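You operate a simulated robot arm through the tools that you are given. There is no shell and no other tool. Be economical: measure what you need, move in short steps, check, and stop when the job is done.

Carry out the task below with a simulated robot arm. There is one attempt and no reset: what you move stays moved.

JOB
Lock the rent bill and both stamps away in the desk drawer.
Fine: bill in the grey tray, stamps in the green tray, drawer shut, key turned.

It is judged by the outcome, as a careful person would: the job done as asked, and still so three seconds after it is handed in. It fails if anything else is knocked over, pushed out of place, dropped, spilled or broken.

ROBOT AND FRAMES
A 7-joint arm with a two-finger parallel gripper, fixed in place. Base frame: the origin is at the foot of the arm, x ahead of it, y to its left, z up; the work surface is at about z = 74. Readings come in cm, rad, newtons and seconds.
With the tool pointing down near the work surface it reaches from about 48 to 92 cm from the base axis. Its first joint turns from -2.007 to 2.007 rad. Payload 3.91 kg.
The tool frame sits at the grasp point between the pads (the TCP): z along the fingers, y along the line on which they close. The tips reach 3 cm beyond it. Largest opening 11 cm; finger width 2, thickness 1; the body of the gripper, 4.8 by 11.2 cm, starts 5.5 cm behind the TCP.
Orientation is told as [roll, pitch, yaw] about the base's x, y, z axes, in that order, counted from this pose: with the fingers straight down and closing along the base's y, the tool's x points along the base's -x, its y along +y and its z along -z.

CONTROLS
- The arm moves only by the tool send_rows. Its argument "rows" is text: rows parted by semicolons, each of 7 numbers parted by spaces: the opening, from 0 (shut) to 1 (fully open), then the shift along the base's x, y, z in cm, then the turn, a rotation vector about the base's x, y, z in rad. In form: fingers x y z rx ry rz; .... A call has 1 to 8 rows; each row shifts and turns the commanded pose from where the row before left it. A row lasts 0.2 s, in which the tool goes at most 5 cm and 0.15 rad; a call with a longer step from one row to the next is refused whole, and so is a gripper value outside its range. A pose out of reach is approached as far as the arm can. The call stops where the force on the tool passes 40 N (or 10 N more than at its start, if that is more) or the arm is blocked; 0.2 s more then pass. Each finger travels about 15.3 cm/s and halts on what it meets, pressing with about 34 N; the grip force reading is that of the motor and also rises with nothing between the fingers. The clock runs only during rows and for 0.2 s after the last one: add rows that do not move to give the fingers time. The reply holds the time, the measured pose of the TCP, the force on the tool along the base axes, the opening and the grip force, in the units named above and with some noise.
- Cameras (640 x 400 px; columns grow to the right, rows downward): "scene" is fixed at [40.21, -48.62, 118.6]; the picture's right is [0.85, -0.53, 0.00], its down [-0.32, -0.50, -0.80] and it looks along [0.43, 0.68, -0.59] (base axes); focal length 214 px, centre (320, 200). "wrist" rides on the gripper at [7.2, 1.7, -10.3] in the tool frame; the picture's right is [-0.23, 0.97, 0.00], its down [-0.76, -0.18, -0.62] and it looks along [-0.61, -0.14, 0.78] (tool axes); focal length 222 px, centre (320, 200). There is no depth. A picture from a camera that has moved, and an enlarged one, comes with that camera's place and axes in the base frame and with its lens. The place of the scene camera against the robot may be out by one fixed shift of up to 1.8 cm in any direction.
- camera(camera): a new picture of that camera. The clock stands still meanwhile.
- raise_lower(by): slides the trunk up (or, below 0, down) by that many cm; the arm rides with it, the base frame stays. It gives what a move gives, with no picture.
- inspect(camera, box): a new picture of the part [left, top, right, bottom] of that camera's present view, enlarged. The clock stands still meanwhile.
- sign_off(): hands the job in; it is judged then, once.

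Go step by step. Nothing tells you positions but the pictures and the camera data: compare them with the known pose of the tool, close in by small moves and look again before you grip or let go. The budget is 120 turns and 84 pictures, counting those below and the enlarged ones. Unless the task says otherwise, let go and move clear before handing in, and close with one line.

The tools are called by a JSON object that holds its "api" and its "payload". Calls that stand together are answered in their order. send_rows: Moves the arm, as the interface text tells. Its arguments: {"type":"object","properties":{"rows":{"type":"string"}},"required":["rows"]} The other tools are called the same way: raise_lower (by) slides the trunk up or down; camera (camera) takes a picture; inspect (camera, box) takes an enlarged picture of a part of a camera's view; sign_off () hands the job in.

At the start:

```text
t: 0.0
position: [66.57, -3.61, 107.25]
orientation: [0.0, 0.001, 0.0]
ft_force: [-1.2, -0.3, -0.1]
width: 11.02
finger_force: 0.0
trunk travel left (down, up): [-65.0, 34.0]
```

scene: 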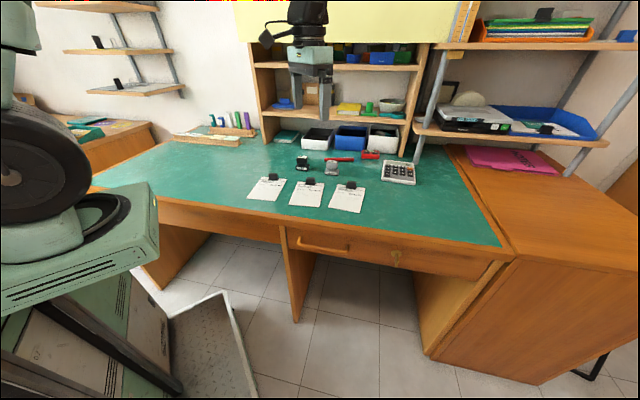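
wrist: 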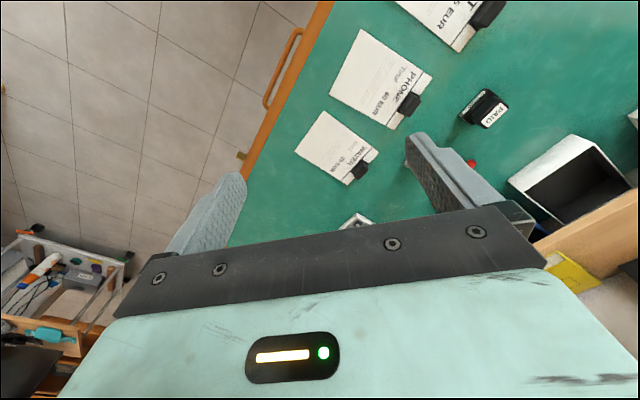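

I see a desk with three clipped bills, stamps near the shelf, and a drawer with handle and key. I will enlarge the important parts.

{"api": "inspect", "payload": {"camera": "scene", "box": [230, 110, 430, 235]}}

{"api": "inspect", "payload": {"camera": "scene", "box": [270, 210, 430, 310]}}

{"api": "inspect", "payload": {"camera": "wrist", "box": [240, 0, 640, 250]}}

```text
3.20 times, centred on (330, 172) of scene
camera zoom: at [40.21, -48.62, 118.6], right [0.85, -0.53, 0.0], down [-0.32, -0.5, -0.8], along [0.43, 0.68, -0.59], focal length 686 px, centre (288, 288)
```

zoom: 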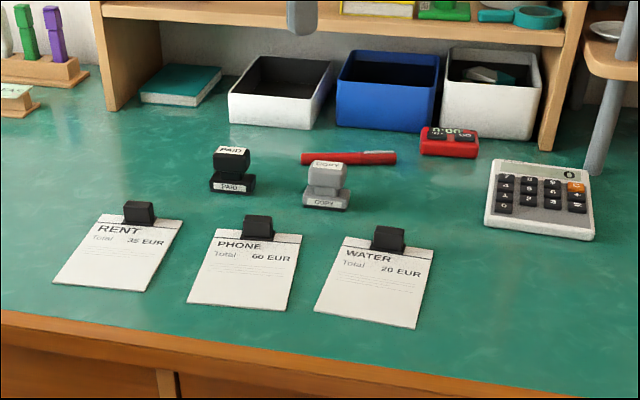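

```text
4.00 times, centred on (350, 260) of scene
camera zoom: at [40.21, -48.62, 118.6], right [0.85, -0.53, 0.0], down [-0.32, -0.5, -0.8], along [0.43, 0.68, -0.59], focal length 858 px, centre (200, -40)
```

zoom: 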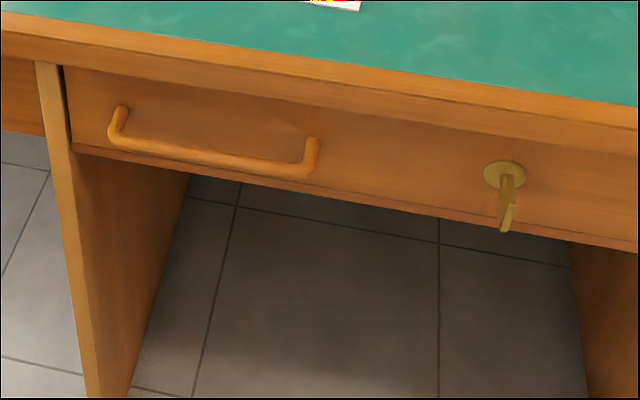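

```text
1.60 times, centred on (440, 125) of wrist
camera zoom: at [59.38, -2.02, 117.57], right [0.23, 0.97, 0.0], down [0.76, -0.18, 0.62], along [0.61, -0.14, -0.78], focal length 355 px, centre (128, 320)
```

zoom: 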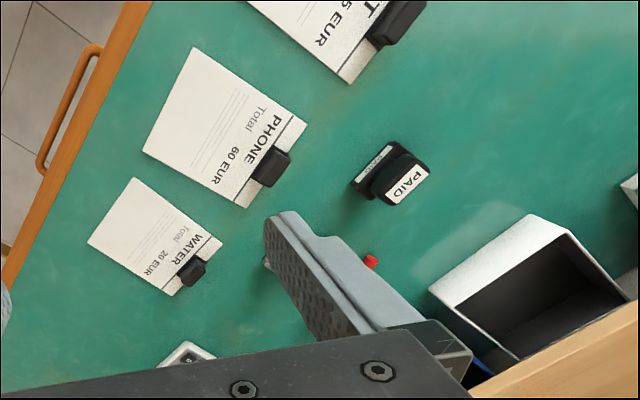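

The desk stands diagonally: its front edge runs along e≈(0.73,-0.69), and its depth along n≈(0.69,0.73), with the edge at n≈42. The handle is at about (68,-7,64) and the key at about (86,-23,64). I'll turn the tool first so that it faces the drawer.

{"api": "send_rows", "payload": {"rows": "1 -2 -2 0 0 0 -0.126; 1 -2 -2 0 0 0 -0.126; 1 -1 -2 0 0 0 -0.126; 1 -1 -2 0 0 0 -0.126; 1 -1 -2 0 0 0 -0.126; 0.6 -1 -2 0 0 0 -0.125"}}

{"api": "send_rows", "payload": {"rows": "0.6 0 0 0 0.103 -0.097 0; 0.6 0 0 0 0.103 -0.097 0; 0.6 0 0 0 0.103 -0.097 0; 0.6 0 0 0 0.103 -0.097 0; 0.6 0 0 0 0.103 -0.097 0; 0.6 0 0 0 0.103 -0.097 0; 0.6 0 0 0 0.103 -0.097 0; 0.6 0 0 0 0.103 -0.097 0"}}

```text
t: 1.4
position: [58.51, -15.71, 107.33]
orientation: [0.001, 0.001, -0.757]
ft_force: [0.4, -0.6, -0.3]
width: 6.59
finger_force: 0.1
trunk travel left (down, up): [-65.0, 34.0]
```

```text
t: 3.2
position: [58.54, -15.58, 107.23]
orientation: [1.135, -0.001, -0.757]
ft_force: [-1.0, -0.3, 0.0]
width: 6.63
finger_force: 0.0
trunk travel left (down, up): [-65.0, 34.0]
```

The tool turned as I meant it to. I'll tilt a little more, lower the trunk and look.

{"api": "send_rows", "payload": {"rows": "0.6 0 0 0 0.103 -0.097 0; 0.6 0 0 0 0.103 -0.097 0"}}

{"api": "raise_lower", "payload": {"by": -36}}

{"api": "camera", "payload": {"camera": "scene"}}

{"api": "camera", "payload": {"camera": "wrist"}}

```text
t: 3.8
position: [58.47, -15.58, 107.28]
orientation: [1.416, -0.003, -0.755]
ft_force: [-0.4, -0.2, 1.4]
width: 6.6
finger_force: 0.1
trunk travel left (down, up): [-65.0, 34.0]
```

```text
t: 7.3
position: [58.58, -15.66, 71.22]
orientation: [1.415, 0.0, -0.757]
ft_force: [0.7, 0.8, 1.1]
width: 6.61
finger_force: 0.1
trunk travel left (down, up): [-29.0, 70.0]
```

```text
78 pictures are left
```

scene: 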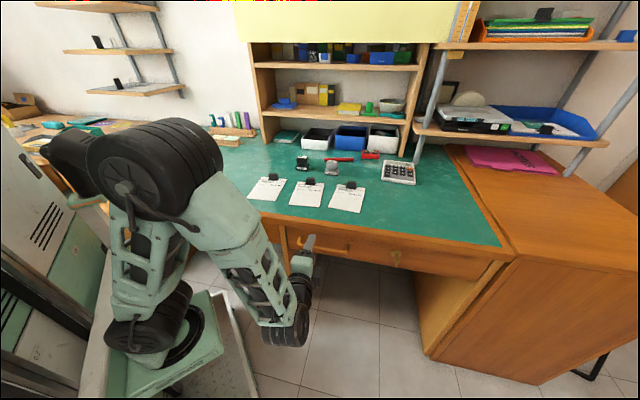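

```text
77 pictures are left
camera wrist: at [46.53, -17.97, 74.51], right [0.27, -0.05, 0.96], down [0.11, -0.99, -0.08], along [0.96, 0.13, -0.26], focal length 222 px, centre (320, 200)
```

wrist: 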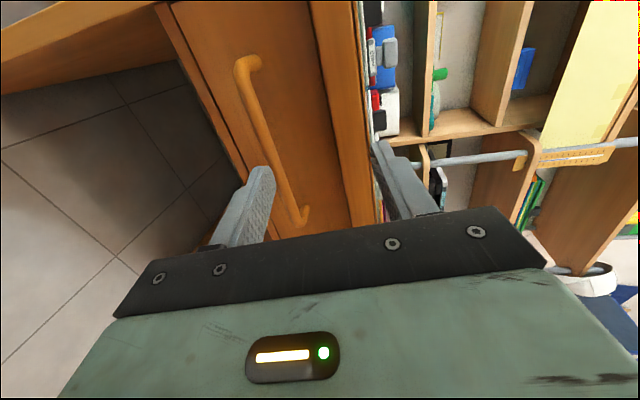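

The wrist view shows the handle bar at z≈64.5 and n≈38. I'll lower the tool, close in, and look before gripping.

{"api": "send_rows", "payload": {"rows": "0.45 0 0 -3 0 0 0; 0.45 0.7 -0.7 -3.4 0 0 0; 0.45 2 2.2 0 0 0 0; 0.45 1.5 1.6 0 0 0 0"}}

{"api": "camera", "payload": {"camera": "wrist"}}

{"api": "inspect", "payload": {"camera": "scene", "box": [270, 210, 430, 310]}}

```text
t: 8.3
position: [62.77, -12.49, 64.94]
orientation: [1.416, 0.0, -0.755]
ft_force: [0.1, -0.5, -0.7]
width: 4.96
finger_force: 0.0
trunk travel left (down, up): [-29.0, 70.0]
```

```text
76 pictures are left
camera wrist: at [50.74, -14.84, 68.13], right [0.27, -0.05, 0.96], down [0.11, -0.99, -0.08], along [0.96, 0.13, -0.26], focal length 222 px, centre (320, 200)
```

wrist: 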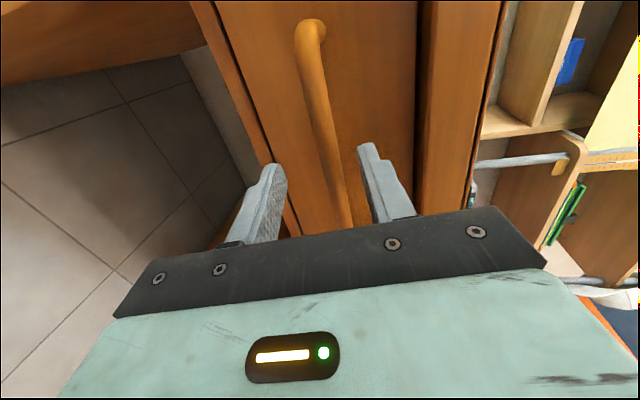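

```text
4.00 times, centred on (350, 260) of scene
camera zoom: at [40.21, -48.62, 118.6], right [0.85, -0.53, 0.0], down [-0.32, -0.5, -0.8], along [0.43, 0.68, -0.59], focal length 858 px, centre (200, -40)
```

zoom: 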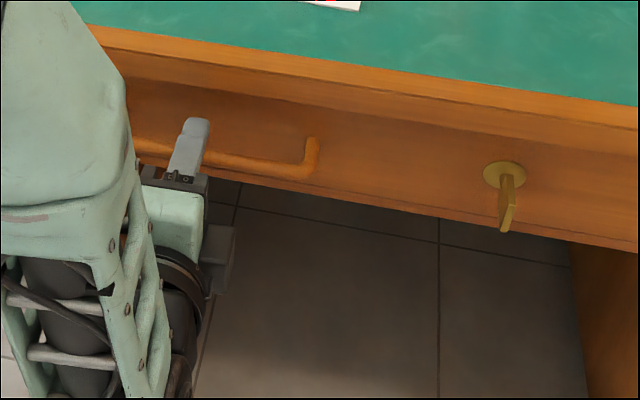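

The bar lies between the fingers, further ahead. I'll advance 3 cm and close.

{"api": "send_rows", "payload": {"rows": "0.45 0.7 0.73 0 0 0 0; 0.45 0.7 0.73 0 0 0 0; 0.45 0.7 0.73 0 0 0 0; 0.2 0 0 0 0 0 0; 0 0 0 0 0 0 0; 0 0 0 0 0 0 0"}}

{"api": "camera", "payload": {"camera": "wrist"}}

```text
t: 9.0
position: [63.86, -11.33, 64.87]
orientation: [1.412, 0.002, -0.761]
ft_force: [-19.1, -11.0, 3.5]
width: 4.96
finger_force: 0.3
trunk travel left (down, up): [-29.0, 70.0]
stopped in row 3: the force on the tool passed its limit (the readings are from after the stop); the commanded pose is now the measured one
```

```text
74 pictures are left
camera wrist: at [51.89, -13.6, 68.15], right [0.27, -0.05, 0.96], down [0.11, -0.99, -0.08], along [0.96, 0.13, -0.26], focal length 222 px, centre (320, 200)
```

wrist: 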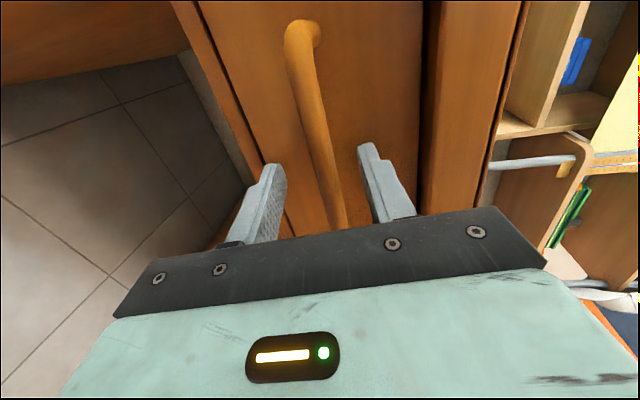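

The tips touched the drawer front, so the face is at n≈38.6 and the bar is near the grasp point. I'll back off slightly and grip.

{"api": "send_rows", "payload": {"rows": "0.45 -0.4 -0.42 0 0 0 0; 0.2 0 0 0 0 0 0; 0 0 0 0 0 0 0; 0 0 0 0 0 0 0"}}

{"api": "camera", "payload": {"camera": "wrist"}}

```text
t: 9.7
position: [63.78, -11.41, 65.43]
orientation: [1.434, -0.004, -0.756]
ft_force: [-5.5, 1.6, 18.6]
width: 1.18
finger_force: 44.7
trunk travel left (down, up): [-29.0, 70.0]
stopped in row 3: the force on the tool passed its limit (the readings are from after the stop); the commanded pose is now the measured one
```

```text
73 pictures are left
camera wrist: at [51.73, -13.85, 68.54], right [0.25, -0.06, 0.97], down [0.11, -0.99, -0.09], along [0.96, 0.13, -0.25], focal length 222 px, centre (320, 200)
```

wrist: 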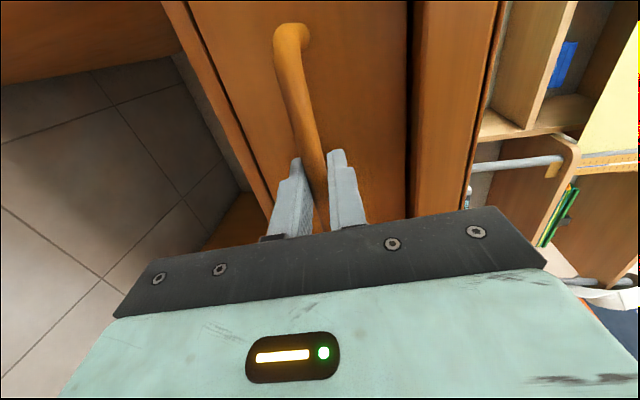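

The bar is gripped at width 1.2 cm. I'll pull gently along -n to see whether the drawer is locked.

{"api": "send_rows", "payload": {"rows": "0 -0.7 -0.73 0 0 0 0; 0 -0.7 -0.73 0 0 0 0; 0 -1 -1.06 0 0 0 0; 0 -1 -1.06 0 0 0 0"}}

{"api": "camera", "payload": {"camera": "scene"}}

```text
t: 10.7
position: [60.32, -14.98, 65.47]
orientation: [1.434, -0.004, -0.753]
ft_force: [-7.4, 11.3, 35.4]
width: 1.17
finger_force: 44.9
trunk travel left (down, up): [-29.0, 70.0]
```

```text
72 pictures are left
```

scene: 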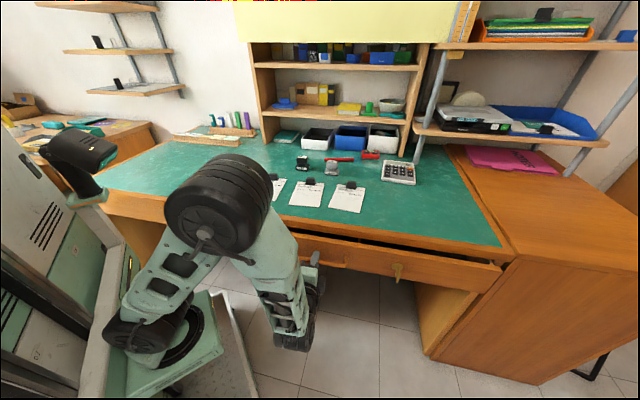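

The drawer is unlocked and sliding. I'll relieve the vertical force and keep pulling.

{"api": "send_rows", "payload": {"rows": "0 -1 -1.04 -0.3 0 0 0; 0 -1.4 -1.45 -0.2 0 0 0; 0 -1.4 -1.45 0 0 0 0; 0 -1.4 -1.45 0 0 0 0; 0 -1.4 -1.45 0 0 0 0"}}

{"api": "camera", "payload": {"camera": "scene"}}

```text
t: 11.1
position: [59.76, -15.4, 65.47]
orientation: [1.441, -0.007, -0.754]
ft_force: [-6.4, 4.4, 18.8]
width: 1.17
finger_force: 44.5
trunk travel left (down, up): [-29.0, 70.0]
stopped in row 1: the force on the tool passed its limit (the readings are from after the stop); the commanded pose is now the measured one
```

```text
71 pictures are left
```

scene: 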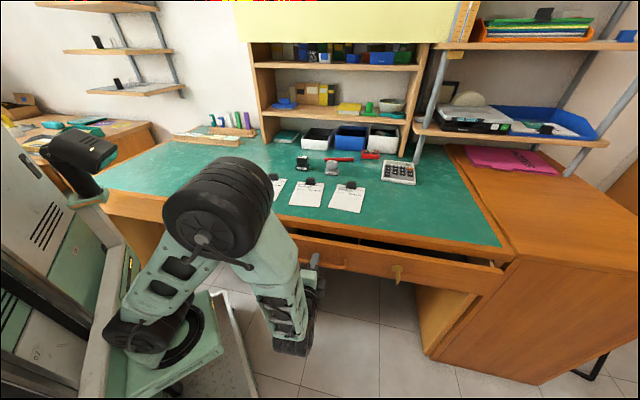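

The force on the tool points up, so the tool should be a bit higher. I'll raise it slightly and pull on in modest steps.

{"api": "send_rows", "payload": {"rows": "0 0 0 0.3 0 0 0"}}

{"api": "send_rows", "payload": {"rows": "0 -1 -1.04 0 0 0 0; 0 -1.2 -1.25 0 0 0 0; 0 -1.2 -1.25 0 0 0 0; 0 -1.2 -1.25 0 0 0 0"}}

```text
t: 11.5
position: [59.95, -15.57, 65.51]
orientation: [1.434, -0.004, -0.751]
ft_force: [-3.8, 7.1, -5.4]
width: 1.18
finger_force: 44.9
trunk travel left (down, up): [-29.0, 70.0]
```

```text
t: 12.6
position: [55.16, -20.12, 65.45]
orientation: [1.433, 0.002, -0.75]
ft_force: [-5.5, 2.3, -6.7]
width: 1.15
finger_force: 45.3
trunk travel left (down, up): [-29.0, 70.0]
stopped in row 4: the force on the tool passed its limit (the readings are from after the stop); the commanded pose is now the measured one
```

The drawer has opened about 12.5 cm; I'll check where things stand.

{"api": "camera", "payload": {"camera": "scene"}}

{"api": "send_rows", "payload": {"rows": "0 -0.7 -0.73 0 0 0 0; 0 -1.2 -1.25 0 0 0 0; 0 -1.2 -1.25 0 0 0 0"}}

```text
70 pictures are left
```

scene: 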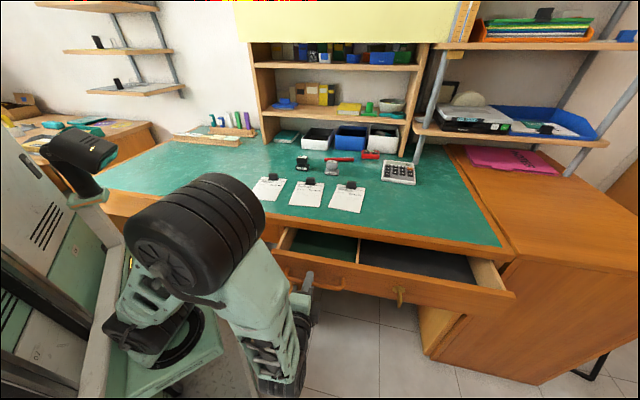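

```text
t: 13.3
position: [52.03, -23.21, 65.49]
orientation: [1.434, 0.003, -0.745]
ft_force: [-13.5, 17.8, -15.1]
width: 1.15
finger_force: 45.1
trunk travel left (down, up): [-29.0, 70.0]
```

The trays are the drawer's compartments: green on the left, grey on the right. I'll pull a few more cm, correcting the side force.

{"api": "send_rows", "payload": {"rows": "0 -0.2 0.18 0.15 0 0 0; 0 -1.2 -1.22 0 0 0 0; 0 -1.2 -1.22 0 0 0 0; 0 -0.8 -0.82 0 0 0 0"}}

{"api": "camera", "payload": {"camera": "scene"}}

```text
t: 14.3
position: [48.73, -26.64, 65.42]
orientation: [1.431, 0.001, -0.753]
ft_force: [-1.6, 4.2, -36.1]
width: 1.19
finger_force: 44.9
trunk travel left (down, up): [-29.0, 70.0]
```

```text
69 pictures are left
```

scene: 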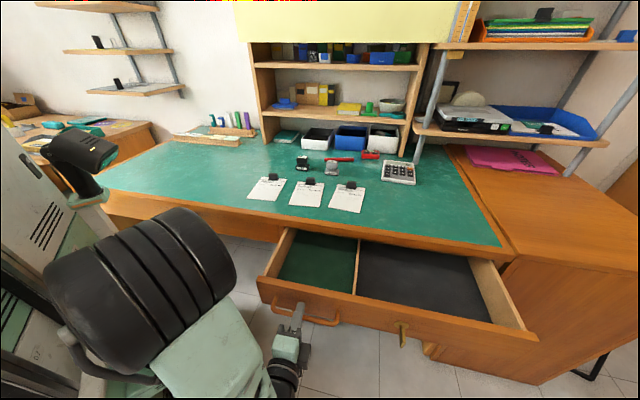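

The drawer is open about 21 cm, which shows enough of both trays. I'll release the bar and back off.

{"api": "send_rows", "payload": {"rows": "0 0 0 -0.3 0 0 0; 0.4 0 0 0 0 0 0; 0.4 0 0 0 0 0 0; 0.4 -0.7 -0.72 0 0 0 0; 0.4 -1.1 -1.1 0 0 0 0; 0.4 -1.1 -1.1 0 0 0 0; 0.4 -1.1 -1.1 0 0 0 0"}}

{"api": "camera", "payload": {"camera": "wrist"}}

```text
t: 15.9
position: [44.63, -30.52, 65.28]
orientation: [1.434, -0.002, -0.751]
ft_force: [0.6, -0.1, 0.2]
width: 4.43
finger_force: 0.0
trunk travel left (down, up): [-29.0, 70.0]
```

```text
68 pictures are left
camera wrist: at [32.61, -33.0, 68.41], right [0.26, -0.06, 0.97], down [0.12, -0.99, -0.09], along [0.96, 0.14, -0.25], focal length 222 px, centre (320, 200)
```

wrist: 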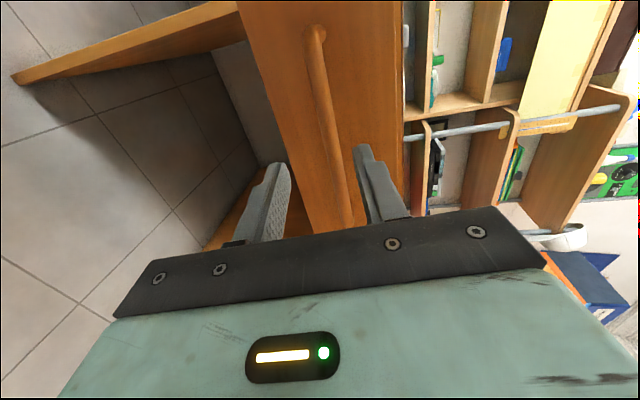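

I'm clear of the handle. I'll raise the trunk, then turn the tool back down.

{"api": "raise_lower", "payload": {"by": 40}}

{"api": "send_rows", "payload": {"rows": "0.6 1 0 0 -0.103 0.097 0; 0.6 1 1 0 -0.103 0.097 0; 0.6 2 1 0 -0.103 0.097 0; 0.6 2 2 0 -0.103 0.097 0; 0.6 2 2 0 -0.103 0.097 0; 0.6 2 2 0 -0.103 0.097 0; 0.6 2 2 0 -0.103 0.097 0; 0.6 2 2 0 -0.103 0.097 0"}}

{"api": "send_rows", "payload": {"rows": "0.6 2 2 0 -0.103 0.097 0; 0.6 2 2 0 -0.105 0.099 0"}}

{"api": "camera", "payload": {"camera": "wrist"}}

{"api": "inspect", "payload": {"camera": "scene", "box": [240, 140, 560, 340]}}

```text
t: 19.8
position: [44.65, -30.53, 105.36]
orientation: [1.435, 0.0, -0.751]
ft_force: [0.5, 0.1, -0.6]
width: 4.4
finger_force: 0.0
trunk travel left (down, up): [-69.0, 30.0]
```

```text
t: 21.6
position: [58.65, -18.5, 105.26]
orientation: [0.302, 0.002, -0.753]
ft_force: [-0.3, 0.2, 0.5]
width: 6.62
finger_force: 0.1
trunk travel left (down, up): [-69.0, 30.0]
```

```text
t: 22.2
position: [62.7, -14.59, 105.23]
orientation: [0.017, 0.004, -0.753]
ft_force: [0.2, -0.5, -0.2]
width: 6.6
finger_force: 0.0
trunk travel left (down, up): [-69.0, 30.0]
```

```text
67 pictures are left
camera wrist: at [58.64, -8.64, 115.68], right [0.83, 0.55, 0.01], down [0.43, -0.66, 0.62], along [0.35, -0.51, -0.79], focal length 222 px, centre (320, 200)
```

wrist: 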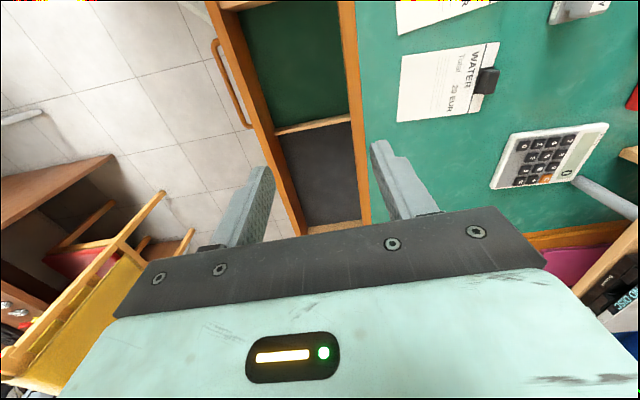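

```text
2.00 times, centred on (400, 240) of scene
camera zoom: at [40.21, -48.62, 118.6], right [0.85, -0.53, 0.0], down [-0.32, -0.5, -0.8], along [0.43, 0.68, -0.59], focal length 429 px, centre (160, 120)
```

zoom: 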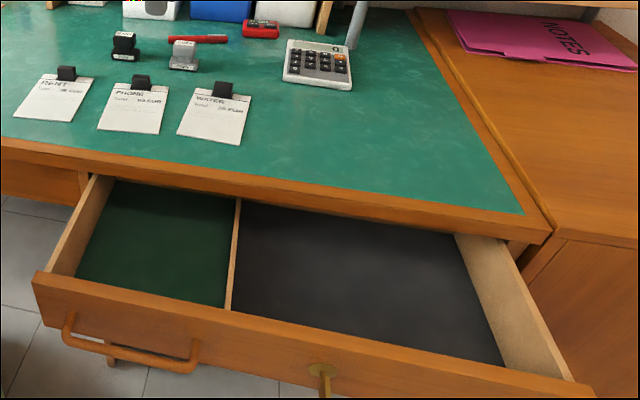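

The drawer is open with green and grey compartments visible. Next is the PAID stamp at about (78.4,24.3); I'll hover above it and look.

{"api": "send_rows", "payload": {"rows": "0.6 1.7 4.3 0 0 0 0; 0.6 1.7 4.3 0 0 0 0; 0.6 1.7 4.3 0 0 0 0; 0.6 1.7 4.3 -1 0 0 0; 0.6 1.8 4.3 -1 0 0 0; 0.6 1.8 4.3 -1 0 0 0; 0.6 1.7 4.3 -1 0 0 0; 0.6 1.7 4.3 -1 0 0 0"}}

{"api": "send_rows", "payload": {"rows": "0.6 1.9 4.3 -1 0 0 0; 0.6 0 0.2 -4 0 0 0; 0.6 0 0 -3 0 0 0"}}

{"api": "camera", "payload": {"camera": "wrist"}}

{"api": "inspect", "payload": {"camera": "scene", "box": [230, 110, 430, 235]}}

```text
t: 24.0
position: [76.48, 19.77, 100.42]
orientation: [0.019, 0.006, -0.756]
ft_force: [0.3, -0.8, 0.2]
width: 6.61
finger_force: 0.0
trunk travel left (down, up): [-69.0, 30.0]
```

```text
t: 24.8
position: [78.32, 24.36, 92.43]
orientation: [0.019, 0.006, -0.754]
ft_force: [0.6, 0.1, 0.5]
width: 6.59
finger_force: 0.1
trunk travel left (down, up): [-69.0, 30.0]
```

```text
65 pictures are left
camera wrist: at [74.19, 30.26, 102.84], right [0.83, 0.55, 0.02], down [0.43, -0.66, 0.62], along [0.35, -0.51, -0.79], focal length 222 px, centre (320, 200)
```

wrist: 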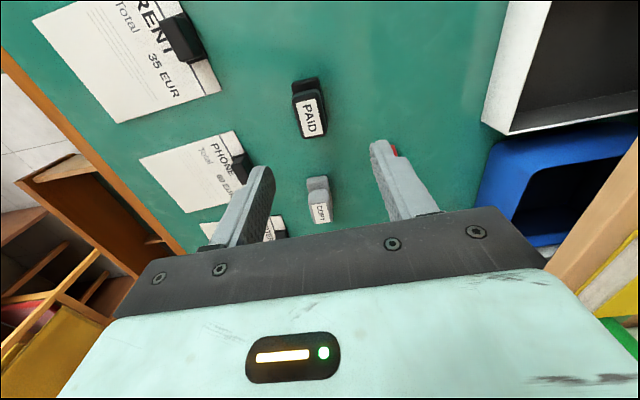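

```text
3.20 times, centred on (330, 172) of scene
camera zoom: at [40.21, -48.62, 118.6], right [0.85, -0.53, 0.0], down [-0.32, -0.5, -0.8], along [0.43, 0.68, -0.59], focal length 686 px, centre (288, 288)
```

zoom: 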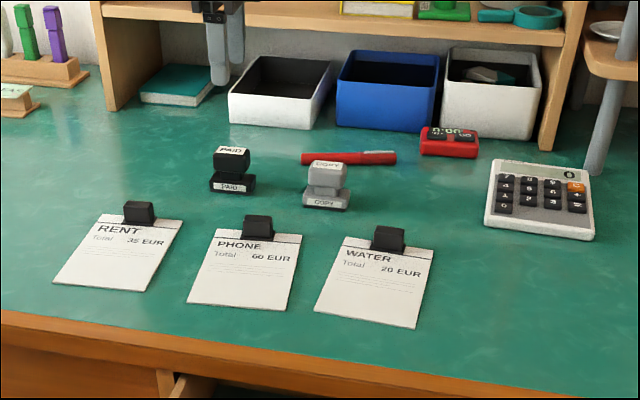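

The PAID stamp is nearly below the tool, about 0.8 cm toward the front. I'll correct and go down part of the way.

{"api": "send_rows", "payload": {"rows": "0.6 -0.33 -0.78 0 0 0 0; 0.6 0 0 -4 0 0 0; 0.6 0 0 -3.4 0 0 0"}}

{"api": "camera", "payload": {"camera": "wrist"}}

{"api": "inspect", "payload": {"camera": "scene", "box": [260, 120, 360, 183]}}

```text
t: 25.6
position: [78.12, 23.47, 85.13]
orientation: [0.018, 0.006, -0.755]
ft_force: [-0.1, -0.2, 0.7]
width: 6.63
finger_force: 0.1
trunk travel left (down, up): [-69.0, 30.0]
```

```text
63 pictures are left
camera wrist: at [73.91, 29.54, 95.45], right [0.83, 0.55, 0.02], down [0.43, -0.66, 0.62], along [0.35, -0.51, -0.79], focal length 222 px, centre (320, 200)
```

wrist: 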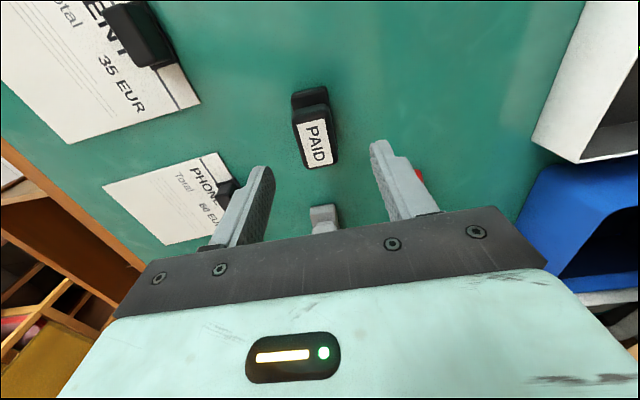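

```text
6.35 times, centred on (310, 152) of scene
camera zoom: at [40.21, -48.62, 118.6], right [0.85, -0.53, 0.0], down [-0.32, -0.5, -0.8], along [0.43, 0.68, -0.59], focal length 1362 px, centre (384, 508)
```

zoom: 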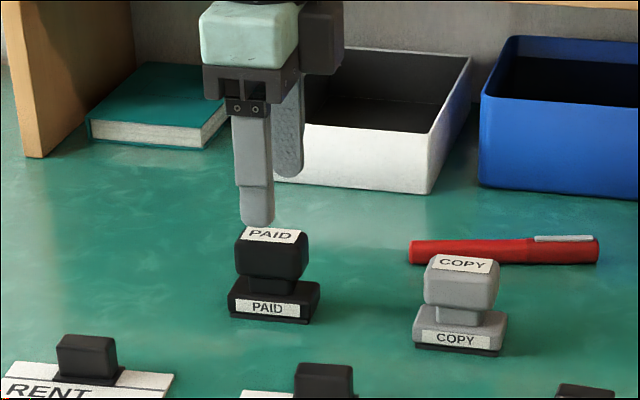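

The stamp's top is about z=80 and it is centred between the fingers. I'll go down to TCP z≈80 and look again.

{"api": "send_rows", "payload": {"rows": "0.5 -0.36 0.05 0 0 0 0; 0.5 0 0 -2.6 0 0 0; 0.5 0 0 -2.6 0 0 0"}}

{"api": "camera", "payload": {"camera": "wrist"}}

{"api": "inspect", "payload": {"camera": "scene", "box": [260, 120, 360, 183]}}

```text
t: 26.4
position: [77.64, 23.76, 79.81]
orientation: [0.017, 0.006, -0.754]
ft_force: [-0.2, 0.2, 0.4]
width: 5.49
finger_force: 0.1
trunk travel left (down, up): [-69.0, 30.0]
```

```text
61 pictures are left
camera wrist: at [73.56, 29.58, 90.23], right [0.83, 0.55, 0.02], down [0.43, -0.66, 0.62], along [0.35, -0.51, -0.79], focal length 222 px, centre (320, 200)
```

wrist: 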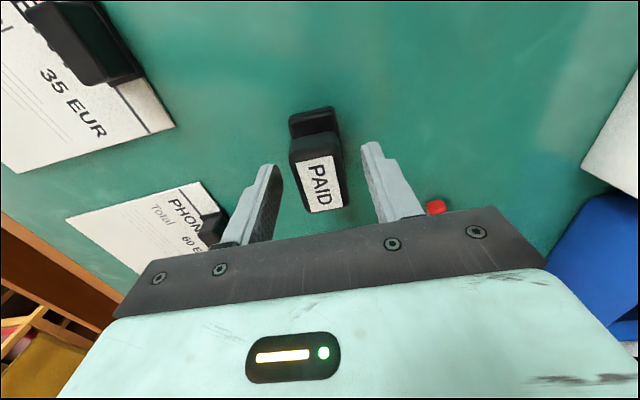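

```text
6.35 times, centred on (310, 152) of scene
camera zoom: at [40.21, -48.62, 118.6], right [0.85, -0.53, 0.0], down [-0.32, -0.5, -0.8], along [0.43, 0.68, -0.59], focal length 1362 px, centre (384, 508)
```

zoom: 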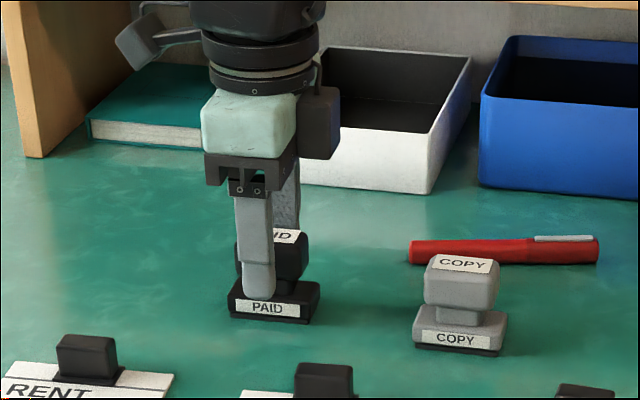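

The fingers straddle the handle. I'll shift 0.3 cm along e and close.

{"api": "send_rows", "payload": {"rows": "0.5 0.22 -0.2 0 0 0 0; 0.3 0 0 0 0 0 0; 0.1 0 0 0 0 0 0; 0 0 0 0 0 0 0; 0 0 0 0 0 0 0"}}

{"api": "camera", "payload": {"camera": "wrist"}}

```text
t: 27.6
position: [77.91, 23.37, 79.73]
orientation: [0.017, 0.005, -0.754]
ft_force: [0.2, -0.3, -0.1]
width: 2.91
finger_force: 34.3
trunk travel left (down, up): [-69.0, 30.0]
```

```text
59 pictures are left
camera wrist: at [73.77, 29.39, 90.19], right [0.83, 0.55, 0.01], down [0.43, -0.66, 0.62], along [0.35, -0.51, -0.79], focal length 222 px, centre (320, 200)
```

wrist: 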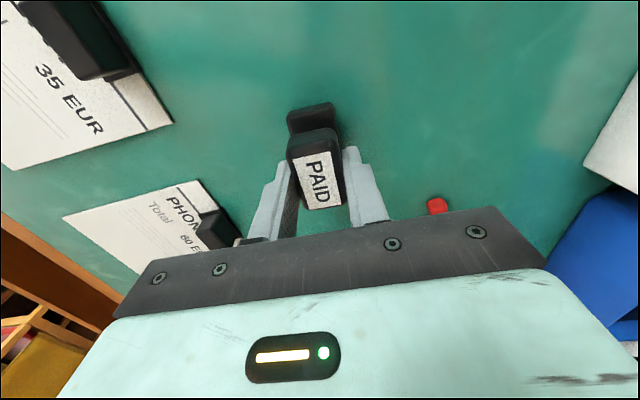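

The PAID stamp is held. I'll lift it and carry it over the green tray.

{"api": "send_rows", "payload": {"rows": "0 0 0 4 0 0 0; 0 0 0 4 0 0 0; 0 0 0 4 0 0 0; 0 -2.4 -4.0 0 0 0 0; 0 -2.4 -4.0 0 0 0 0; 0 -2.4 -4.0 0 0 0 0; 0 -2.4 -4.0 0 0 0 0; 0 -2.4 -4.0 0 0 0 0"}}

{"api": "send_rows", "payload": {"rows": "0 -2.6 -4.2 0 0 0 0; 0 -2.6 -4.2 0 0 0 0; 0 -2.6 -4.2 0 0 0 0; 0 -2.6 -4.2 0 0 0 0; 0 0 0 -3 0 0 0; 0 0 0 -3 0 0 0"}}

{"api": "camera", "payload": {"camera": "wrist"}}

{"api": "inspect", "payload": {"camera": "scene", "box": [230, 190, 430, 315]}}

```text
t: 29.4
position: [65.94, 3.51, 91.78]
orientation: [0.017, 0.005, -0.752]
ft_force: [1.2, -0.6, -1.5]
width: 2.95
finger_force: 34.0
trunk travel left (down, up): [-69.0, 30.0]
```

```text
t: 30.8
position: [55.64, -13.37, 85.91]
orientation: [0.018, 0.003, -0.754]
ft_force: [-0.5, 1.5, -0.4]
width: 2.93
finger_force: 33.8
trunk travel left (down, up): [-69.0, 30.0]
```

```text
58 pictures are left
camera wrist: at [51.37, -7.38, 96.2], right [0.83, 0.55, 0.02], down [0.43, -0.66, 0.62], along [0.35, -0.51, -0.79], focal length 222 px, centre (320, 200)
```

wrist: 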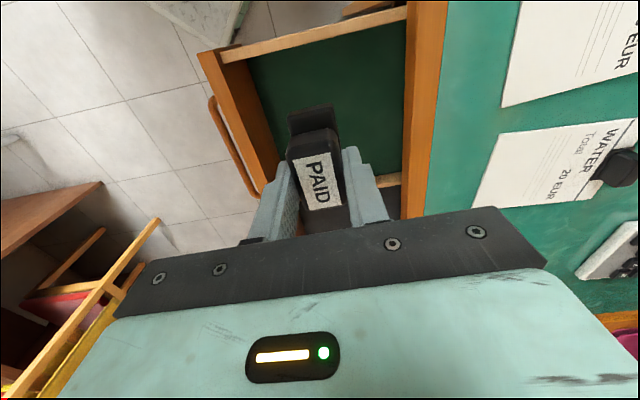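

```text
3.20 times, centred on (330, 252) of scene
camera zoom: at [40.21, -48.62, 118.6], right [0.85, -0.53, 0.0], down [-0.32, -0.5, -0.8], along [0.43, 0.68, -0.59], focal length 686 px, centre (288, 32)
```

zoom: 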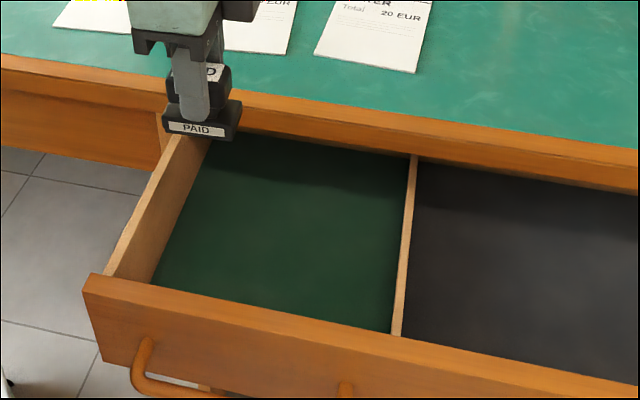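

The stamp hangs over the green tray (floor z≈61.5, tray e≈44–65, n≈20–39). I'll lower it to just above the floor and check.

{"api": "send_rows", "payload": {"rows": "0 0.3 -0.3 -4 0 0 0; 0 0 0 -4 0 0 0; 0 0 0 -4 0 0 0; 0 0 0 -3 0 0 0; 0 0 0 -2 0 0 0"}}

{"api": "inspect", "payload": {"camera": "scene", "box": [230, 190, 430, 315]}}

```text
t: 32.0
position: [55.87, -13.6, 68.77]
orientation: [0.019, 0.005, -0.754]
ft_force: [0.0, -0.2, -0.1]
width: 2.92
finger_force: 33.8
trunk travel left (down, up): [-69.0, 30.0]
```

```text
3.20 times, centred on (330, 252) of scene
camera zoom: at [40.21, -48.62, 118.6], right [0.85, -0.53, 0.0], down [-0.32, -0.5, -0.8], along [0.43, 0.68, -0.59], focal length 686 px, centre (288, 32)
```

zoom: 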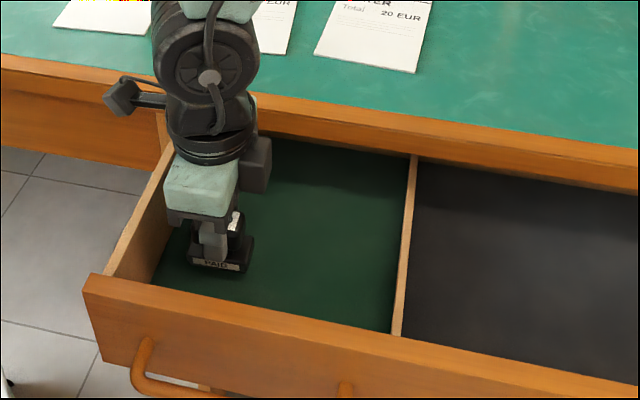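

It's almost on the floor. I'll lower in fine steps.

{"api": "send_rows", "payload": {"rows": "0 0 0 -0.4 0 0 0; 0 0 0 -0.4 0 0 0; 0 0 0 -0.3 0 0 0; 0 0 0 -0.2 0 0 0"}}

```text
t: 33.0
position: [55.85, -13.63, 67.39]
orientation: [0.019, 0.005, -0.754]
ft_force: [0.1, 0.2, -1.5]
width: 2.94
finger_force: 34.0
trunk travel left (down, up): [-69.0, 30.0]
```

{"api": "send_rows", "payload": {"rows": "0 0 0 -0.2 0 0 0; 0 0 0 -0.2 0 0 0; 0 0 0 0 0 0 0"}}

{"api": "inspect", "payload": {"camera": "scene", "box": [260, 230, 340, 280]}}

```text
t: 33.8
position: [55.76, -13.63, 66.99]
orientation: [0.017, 0.004, -0.754]
ft_force: [0.3, -0.4, -0.5]
width: 2.93
finger_force: 34.3
trunk travel left (down, up): [-69.0, 30.0]
```

```text
8.00 times, centred on (300, 255) of scene
camera zoom: at [40.21, -48.62, 118.6], right [0.85, -0.53, 0.0], down [-0.32, -0.5, -0.8], along [0.43, 0.68, -0.59], focal length 1716 px, centre (480, -240)
```

zoom: 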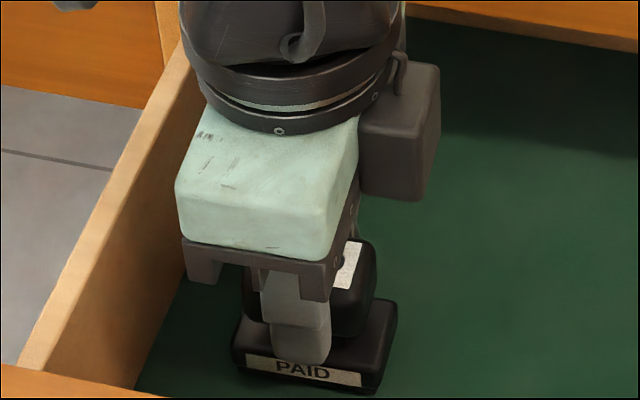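

No contact yet; I'll go on a little.

{"api": "send_rows", "payload": {"rows": "0 0 0 -0.25 0 0 0; 0 0 0 -0.25 0 0 0; 0 0 0 0 0 0 0"}}

```text
t: 34.6
position: [55.84, -13.55, 66.56]
orientation: [0.017, 0.005, -0.753]
ft_force: [0.7, 0.9, 24.9]
width: 2.95
finger_force: 34.4
trunk travel left (down, up): [-69.0, 30.0]
```

Contact. I'll ease up slightly, release and rise.

{"api": "send_rows", "payload": {"rows": "0 0 0 0.12 0 0 0; 0.3 0 0 0 0 0 0; 0.55 0 0 0 0 0 0; 0.55 0 0 0 0 0 0; 0.55 0 0 3 0 0 0; 0.55 0 0 4 0 0 0; 0.55 0 0 4 0 0 0; 0.55 0 0 4 0 0 0"}}

{"api": "send_rows", "payload": {"rows": "0.55 0 0 4 0 0 0; 0.55 0 0 4 0 0 0"}}

{"api": "camera", "payload": {"camera": "wrist"}}

{"api": "inspect", "payload": {"camera": "scene", "box": [230, 190, 430, 315]}}

```text
t: 36.4
position: [55.66, -13.7, 81.71]
orientation: [0.017, 0.006, -0.754]
ft_force: [0.1, -0.2, -0.4]
width: 6.03
finger_force: 0.2
trunk travel left (down, up): [-69.0, 30.0]
```

```text
t: 37.0
position: [55.92, -13.74, 89.68]
orientation: [0.015, 0.006, -0.753]
ft_force: [0.3, -0.2, 0.4]
width: 6.05
finger_force: 0.1
trunk travel left (down, up): [-69.0, 30.0]
```

```text
54 pictures are left
camera wrist: at [51.7, -7.74, 100.02], right [0.83, 0.55, 0.01], down [0.43, -0.66, 0.62], along [0.35, -0.51, -0.79], focal length 222 px, centre (320, 200)
```

wrist: 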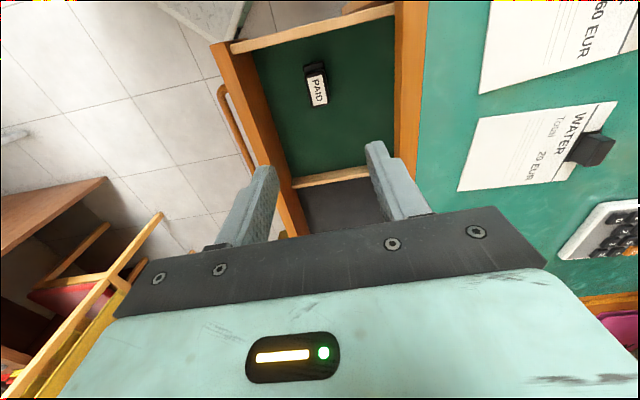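

```text
3.20 times, centred on (330, 252) of scene
camera zoom: at [40.21, -48.62, 118.6], right [0.85, -0.53, 0.0], down [-0.32, -0.5, -0.8], along [0.43, 0.68, -0.59], focal length 686 px, centre (288, 32)
```

zoom: 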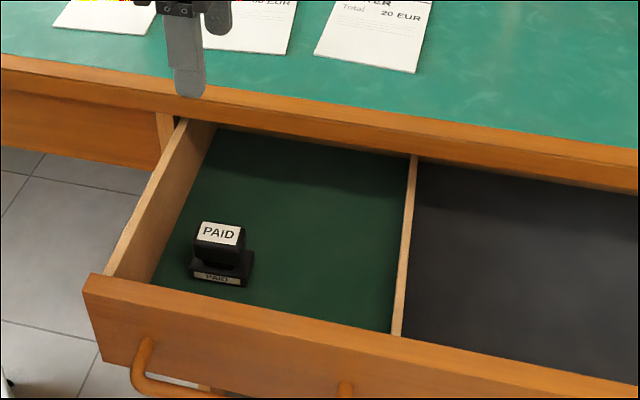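

PAID stands in the green tray. Next the COPY stamp at about (86.5,13.5).

{"api": "send_rows", "payload": {"rows": "0.55 3.4 3 0 0 0 0; 0.55 3.4 3 0 0 0 0; 0.55 3.4 3 0 0 0 0; 0.55 3.4 3 0 0 0 0; 0.55 3.4 3 0 0 0 0; 0.55 3.4 3 0 0 0 0; 0.55 3.4 3 0 0 0 0; 0.55 3.4 3 0 0 0 0"}}

{"api": "send_rows", "payload": {"rows": "0.55 3.4 3 0 0 0 0; 0.55 0 0 -3 0 0 0"}}

{"api": "camera", "payload": {"camera": "wrist"}}

{"api": "inspect", "payload": {"camera": "scene", "box": [260, 120, 360, 183]}}

```text
t: 38.8
position: [83.02, 10.37, 89.43]
orientation: [0.014, 0.004, -0.753]
ft_force: [-0.2, -0.3, 0.1]
width: 6.04
finger_force: 0.1
trunk travel left (down, up): [-69.0, 30.0]
```

```text
t: 39.4
position: [86.33, 13.33, 86.57]
orientation: [0.017, 0.005, -0.753]
ft_force: [-0.7, 0.4, 0.8]
width: 6.08
finger_force: 0.0
trunk travel left (down, up): [-69.0, 30.0]
```

```text
52 pictures are left
camera wrist: at [82.21, 19.26, 96.95], right [0.83, 0.55, 0.02], down [0.43, -0.66, 0.62], along [0.35, -0.51, -0.79], focal length 222 px, centre (320, 200)
```

wrist: 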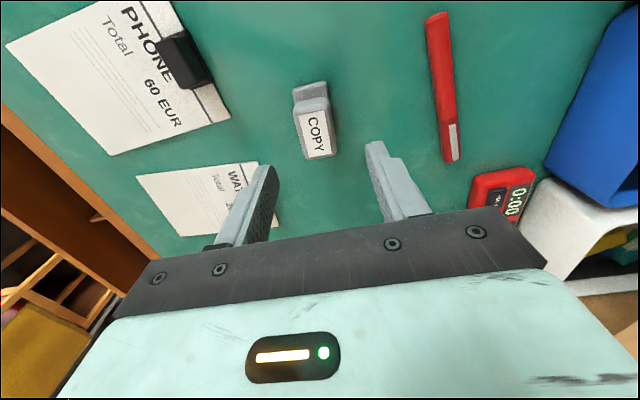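

```text
6.35 times, centred on (310, 152) of scene
camera zoom: at [40.21, -48.62, 118.6], right [0.85, -0.53, 0.0], down [-0.32, -0.5, -0.8], along [0.43, 0.68, -0.59], focal length 1362 px, centre (384, 508)
```

zoom: 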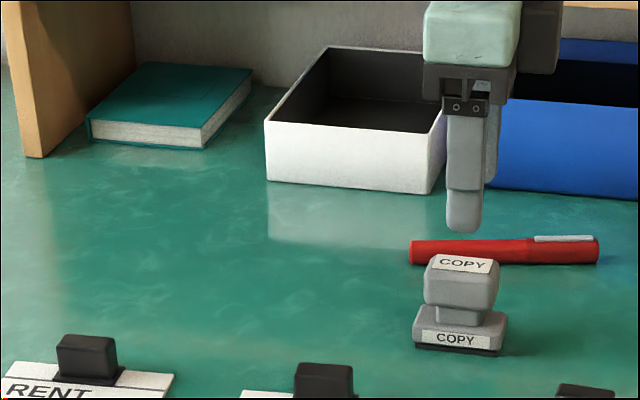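

Aligned as the first was. Down to the same grip height and close.

{"api": "send_rows", "payload": {"rows": "0.5 0 0 -3.4 0 0 0; 0.5 0 0 -3.4 0 0 0; 0.5 0 0 0 0 0 0"}}

{"api": "camera", "payload": {"camera": "wrist"}}

```text
t: 40.2
position: [86.3, 13.28, 79.84]
orientation: [0.018, 0.005, -0.753]
ft_force: [0.0, 0.1, 0.1]
width: 5.49
finger_force: 0.0
trunk travel left (down, up): [-69.0, 30.0]
```

```text
50 pictures are left
camera wrist: at [82.25, 19.33, 90.17], right [0.83, 0.55, 0.02], down [0.43, -0.66, 0.62], along [0.35, -0.51, -0.79], focal length 222 px, centre (320, 200)
```

wrist: 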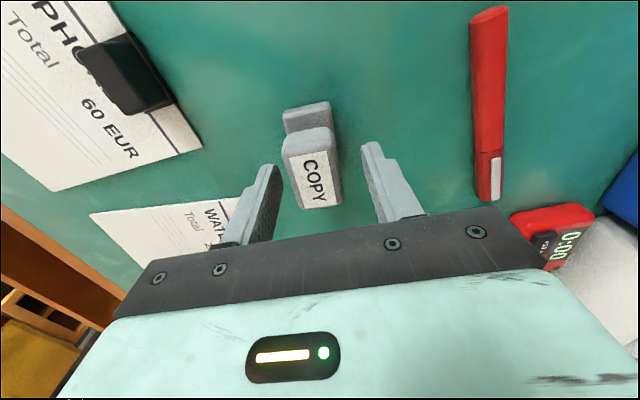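

Slightly off-centre to the front; I'll shift 0.3 cm, grip and lift.

{"api": "send_rows", "payload": {"rows": "0.5 -0.2 -0.2 0 0 0 0; 0.3 0 0 0 0 0 0; 0.1 0 0 0 0 0 0; 0 0 0 0 0 0 0; 0 0 0 0 0 0 0; 0 0 0 3 0 0 0; 0 0 0 4 0 0 0; 0 0 0 4 0 0 0"}}

{"api": "send_rows", "payload": {"rows": "0 -2.71 -3.58 0 0 0 0; 0 -2.71 -3.58 0 0 0 0; 0 -2.71 -3.58 0 0 0 0; 0 -2.71 -3.58 0 0 0 0; 0 -2.71 -3.58 0 0 0 0; 0 -2.71 -3.58 0 0 0 0; 0 -2.71 -3.58 0 0 0 0; 0 -2.71 -3.58 0 0 0 0"}}

{"api": "send_rows", "payload": {"rows": "0 -2.71 -3.58 0 0 0 0; 0 0 0 -3 0 0 0; 0 0 0 -3 0 0 0"}}

{"api": "camera", "payload": {"camera": "wrist"}}

{"api": "inspect", "payload": {"camera": "scene", "box": [230, 190, 430, 315]}}

```text
t: 42.0
position: [86.09, 13.07, 90.81]
orientation: [0.015, 0.006, -0.755]
ft_force: [0.2, 1.0, -1.5]
width: 2.92
finger_force: 33.5
trunk travel left (down, up): [-69.0, 30.0]
```

```text
t: 43.8
position: [64.52, -15.41, 90.95]
orientation: [0.019, 0.005, -0.754]
ft_force: [0.1, 0.6, -0.2]
width: 2.92
finger_force: 33.9
trunk travel left (down, up): [-69.0, 30.0]
```

```text
t: 44.6
position: [61.78, -19.07, 84.99]
orientation: [0.016, 0.006, -0.753]
ft_force: [-0.6, 0.0, -0.1]
width: 2.94
finger_force: 33.8
trunk travel left (down, up): [-69.0, 30.0]
```

```text
49 pictures are left
camera wrist: at [57.66, -13.14, 95.35], right [0.83, 0.55, 0.02], down [0.43, -0.66, 0.62], along [0.35, -0.51, -0.79], focal length 222 px, centre (320, 200)
```

wrist: 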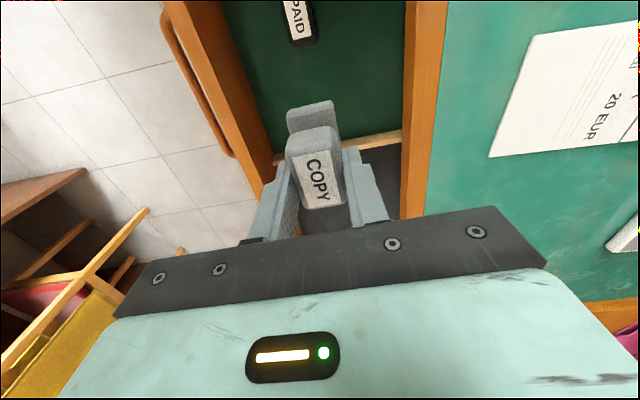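

```text
3.20 times, centred on (330, 252) of scene
camera zoom: at [40.21, -48.62, 118.6], right [0.85, -0.53, 0.0], down [-0.32, -0.5, -0.8], along [0.43, 0.68, -0.59], focal length 686 px, centre (288, 32)
```

zoom: 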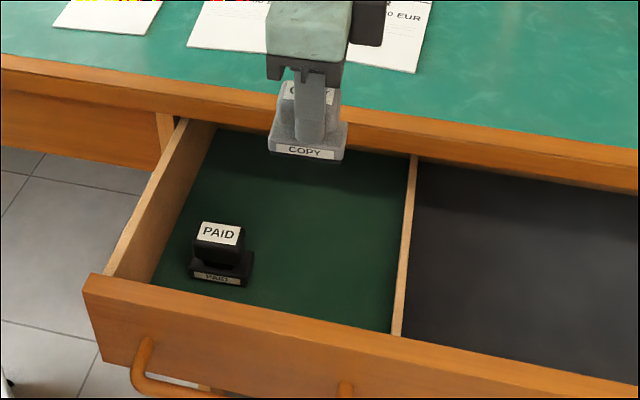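

COPY hangs over the green tray clear of PAID and the divider. Lowering.

{"api": "send_rows", "payload": {"rows": "0 -0.4 0.4 -4 0 0 0; 0 0 0 -4 0 0 0; 0 0 0 -4 0 0 0; 0 0 0 -3 0 0 0; 0 0 0 -2 0 0 0; 0 0 0 -0.7 0 0 0"}}

{"api": "send_rows", "payload": {"rows": "0 0 0 -0.25 0 0 0; 0 0 0 -0.25 0 0 0; 0 0 0 0 0 0 0"}}

```text
t: 46.0
position: [61.38, -18.64, 67.15]
orientation: [0.018, 0.005, -0.754]
ft_force: [-0.2, -0.4, 0.0]
width: 2.93
finger_force: 33.6
trunk travel left (down, up): [-69.0, 30.0]
```

```text
t: 46.8
position: [61.4, -18.73, 66.64]
orientation: [0.017, 0.005, -0.755]
ft_force: [-1.2, -0.3, 7.9]
width: 2.96
finger_force: 34.0
trunk travel left (down, up): [-69.0, 30.0]
```

Contact. I'll release and rise.

{"api": "send_rows", "payload": {"rows": "0.25 0 0 0 0 0 0; 0.5 0 0 0 0 0 0; 0.5 0 0 0 0 0 0; 0.5 0 0 3 0 0 0; 0.5 0 0 4 0 0 0; 0.5 0 0 4 0 0 0; 0.5 0 0 4 0 0 0; 0.5 0 0 4 0 0 0"}}

{"api": "send_rows", "payload": {"rows": "0.5 0 0 4 0 0 0; 0.5 0 0 4 0 0 0"}}

{"api": "camera", "payload": {"camera": "scene"}}

```text
t: 48.6
position: [61.38, -18.74, 85.64]
orientation: [0.017, 0.007, -0.753]
ft_force: [0.3, -0.6, -0.7]
width: 5.51
finger_force: 0.1
trunk travel left (down, up): [-69.0, 30.0]
```

```text
t: 49.2
position: [61.36, -18.6, 93.52]
orientation: [0.015, 0.006, -0.756]
ft_force: [-0.2, 0.0, -0.8]
width: 5.5
finger_force: 0.1
trunk travel left (down, up): [-69.0, 30.0]
```

```text
47 pictures are left
```

scene: 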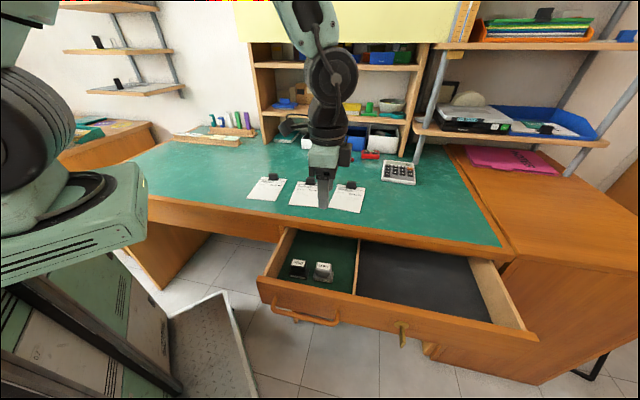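

Both stamps stand in the green tray. Now the RENT bill, whose clip is at about (63.9,22.2); I'll hover there.

{"api": "send_rows", "payload": {"rows": "0.5 0.3 4.5 0 0 0 0; 0.5 0.3 4.5 0 0 0 0; 0.5 0.3 4.5 0 0 0 0; 0.5 0.3 4.5 0 0 0 0; 0.5 0.3 4.5 0 0 0 0; 0.5 0.3 4.5 0 0 0 0; 0.5 0.3 4.5 0 0 0 0; 0.5 0.3 4.5 0 0 0 0"}}

{"api": "send_rows", "payload": {"rows": "0.5 0.1 4.5 0 0 0 0; 0.5 0 0.3 -4 0 0 0; 0.5 0 0 -3 0 0 0"}}

{"api": "camera", "payload": {"camera": "wrist"}}

{"api": "inspect", "payload": {"camera": "scene", "box": [230, 140, 330, 203]}}

```text
t: 51.0
position: [63.89, 17.23, 93.59]
orientation: [0.018, 0.005, -0.757]
ft_force: [-0.3, -0.3, 0.3]
width: 5.5
finger_force: 0.1
trunk travel left (down, up): [-69.0, 30.0]
```

```text
t: 51.8
position: [63.92, 22.08, 86.64]
orientation: [0.017, 0.006, -0.753]
ft_force: [-0.2, 0.3, 0.5]
width: 5.52
finger_force: 0.0
trunk travel left (down, up): [-69.0, 30.0]
```

```text
46 pictures are left
camera wrist: at [59.69, 28.02, 97.0], right [0.83, 0.55, 0.02], down [0.43, -0.66, 0.62], along [0.35, -0.51, -0.79], focal length 222 px, centre (320, 200)
```

wrist: 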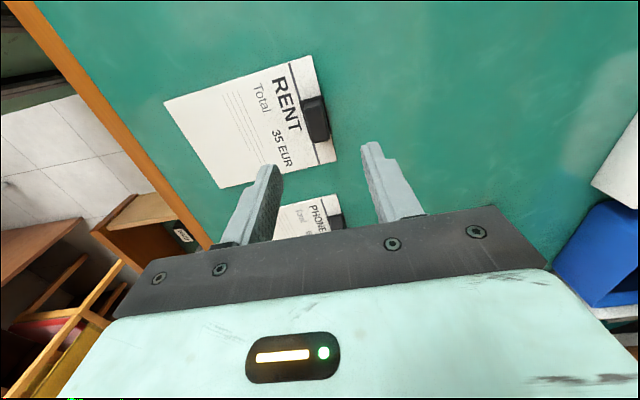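

```text
6.35 times, centred on (280, 172) of scene
camera zoom: at [40.21, -48.62, 118.6], right [0.85, -0.53, 0.0], down [-0.32, -0.5, -0.8], along [0.43, 0.68, -0.59], focal length 1362 px, centre (574, 381)
```

zoom: 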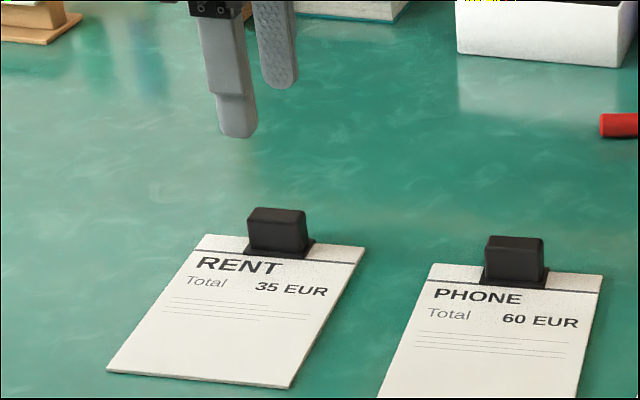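

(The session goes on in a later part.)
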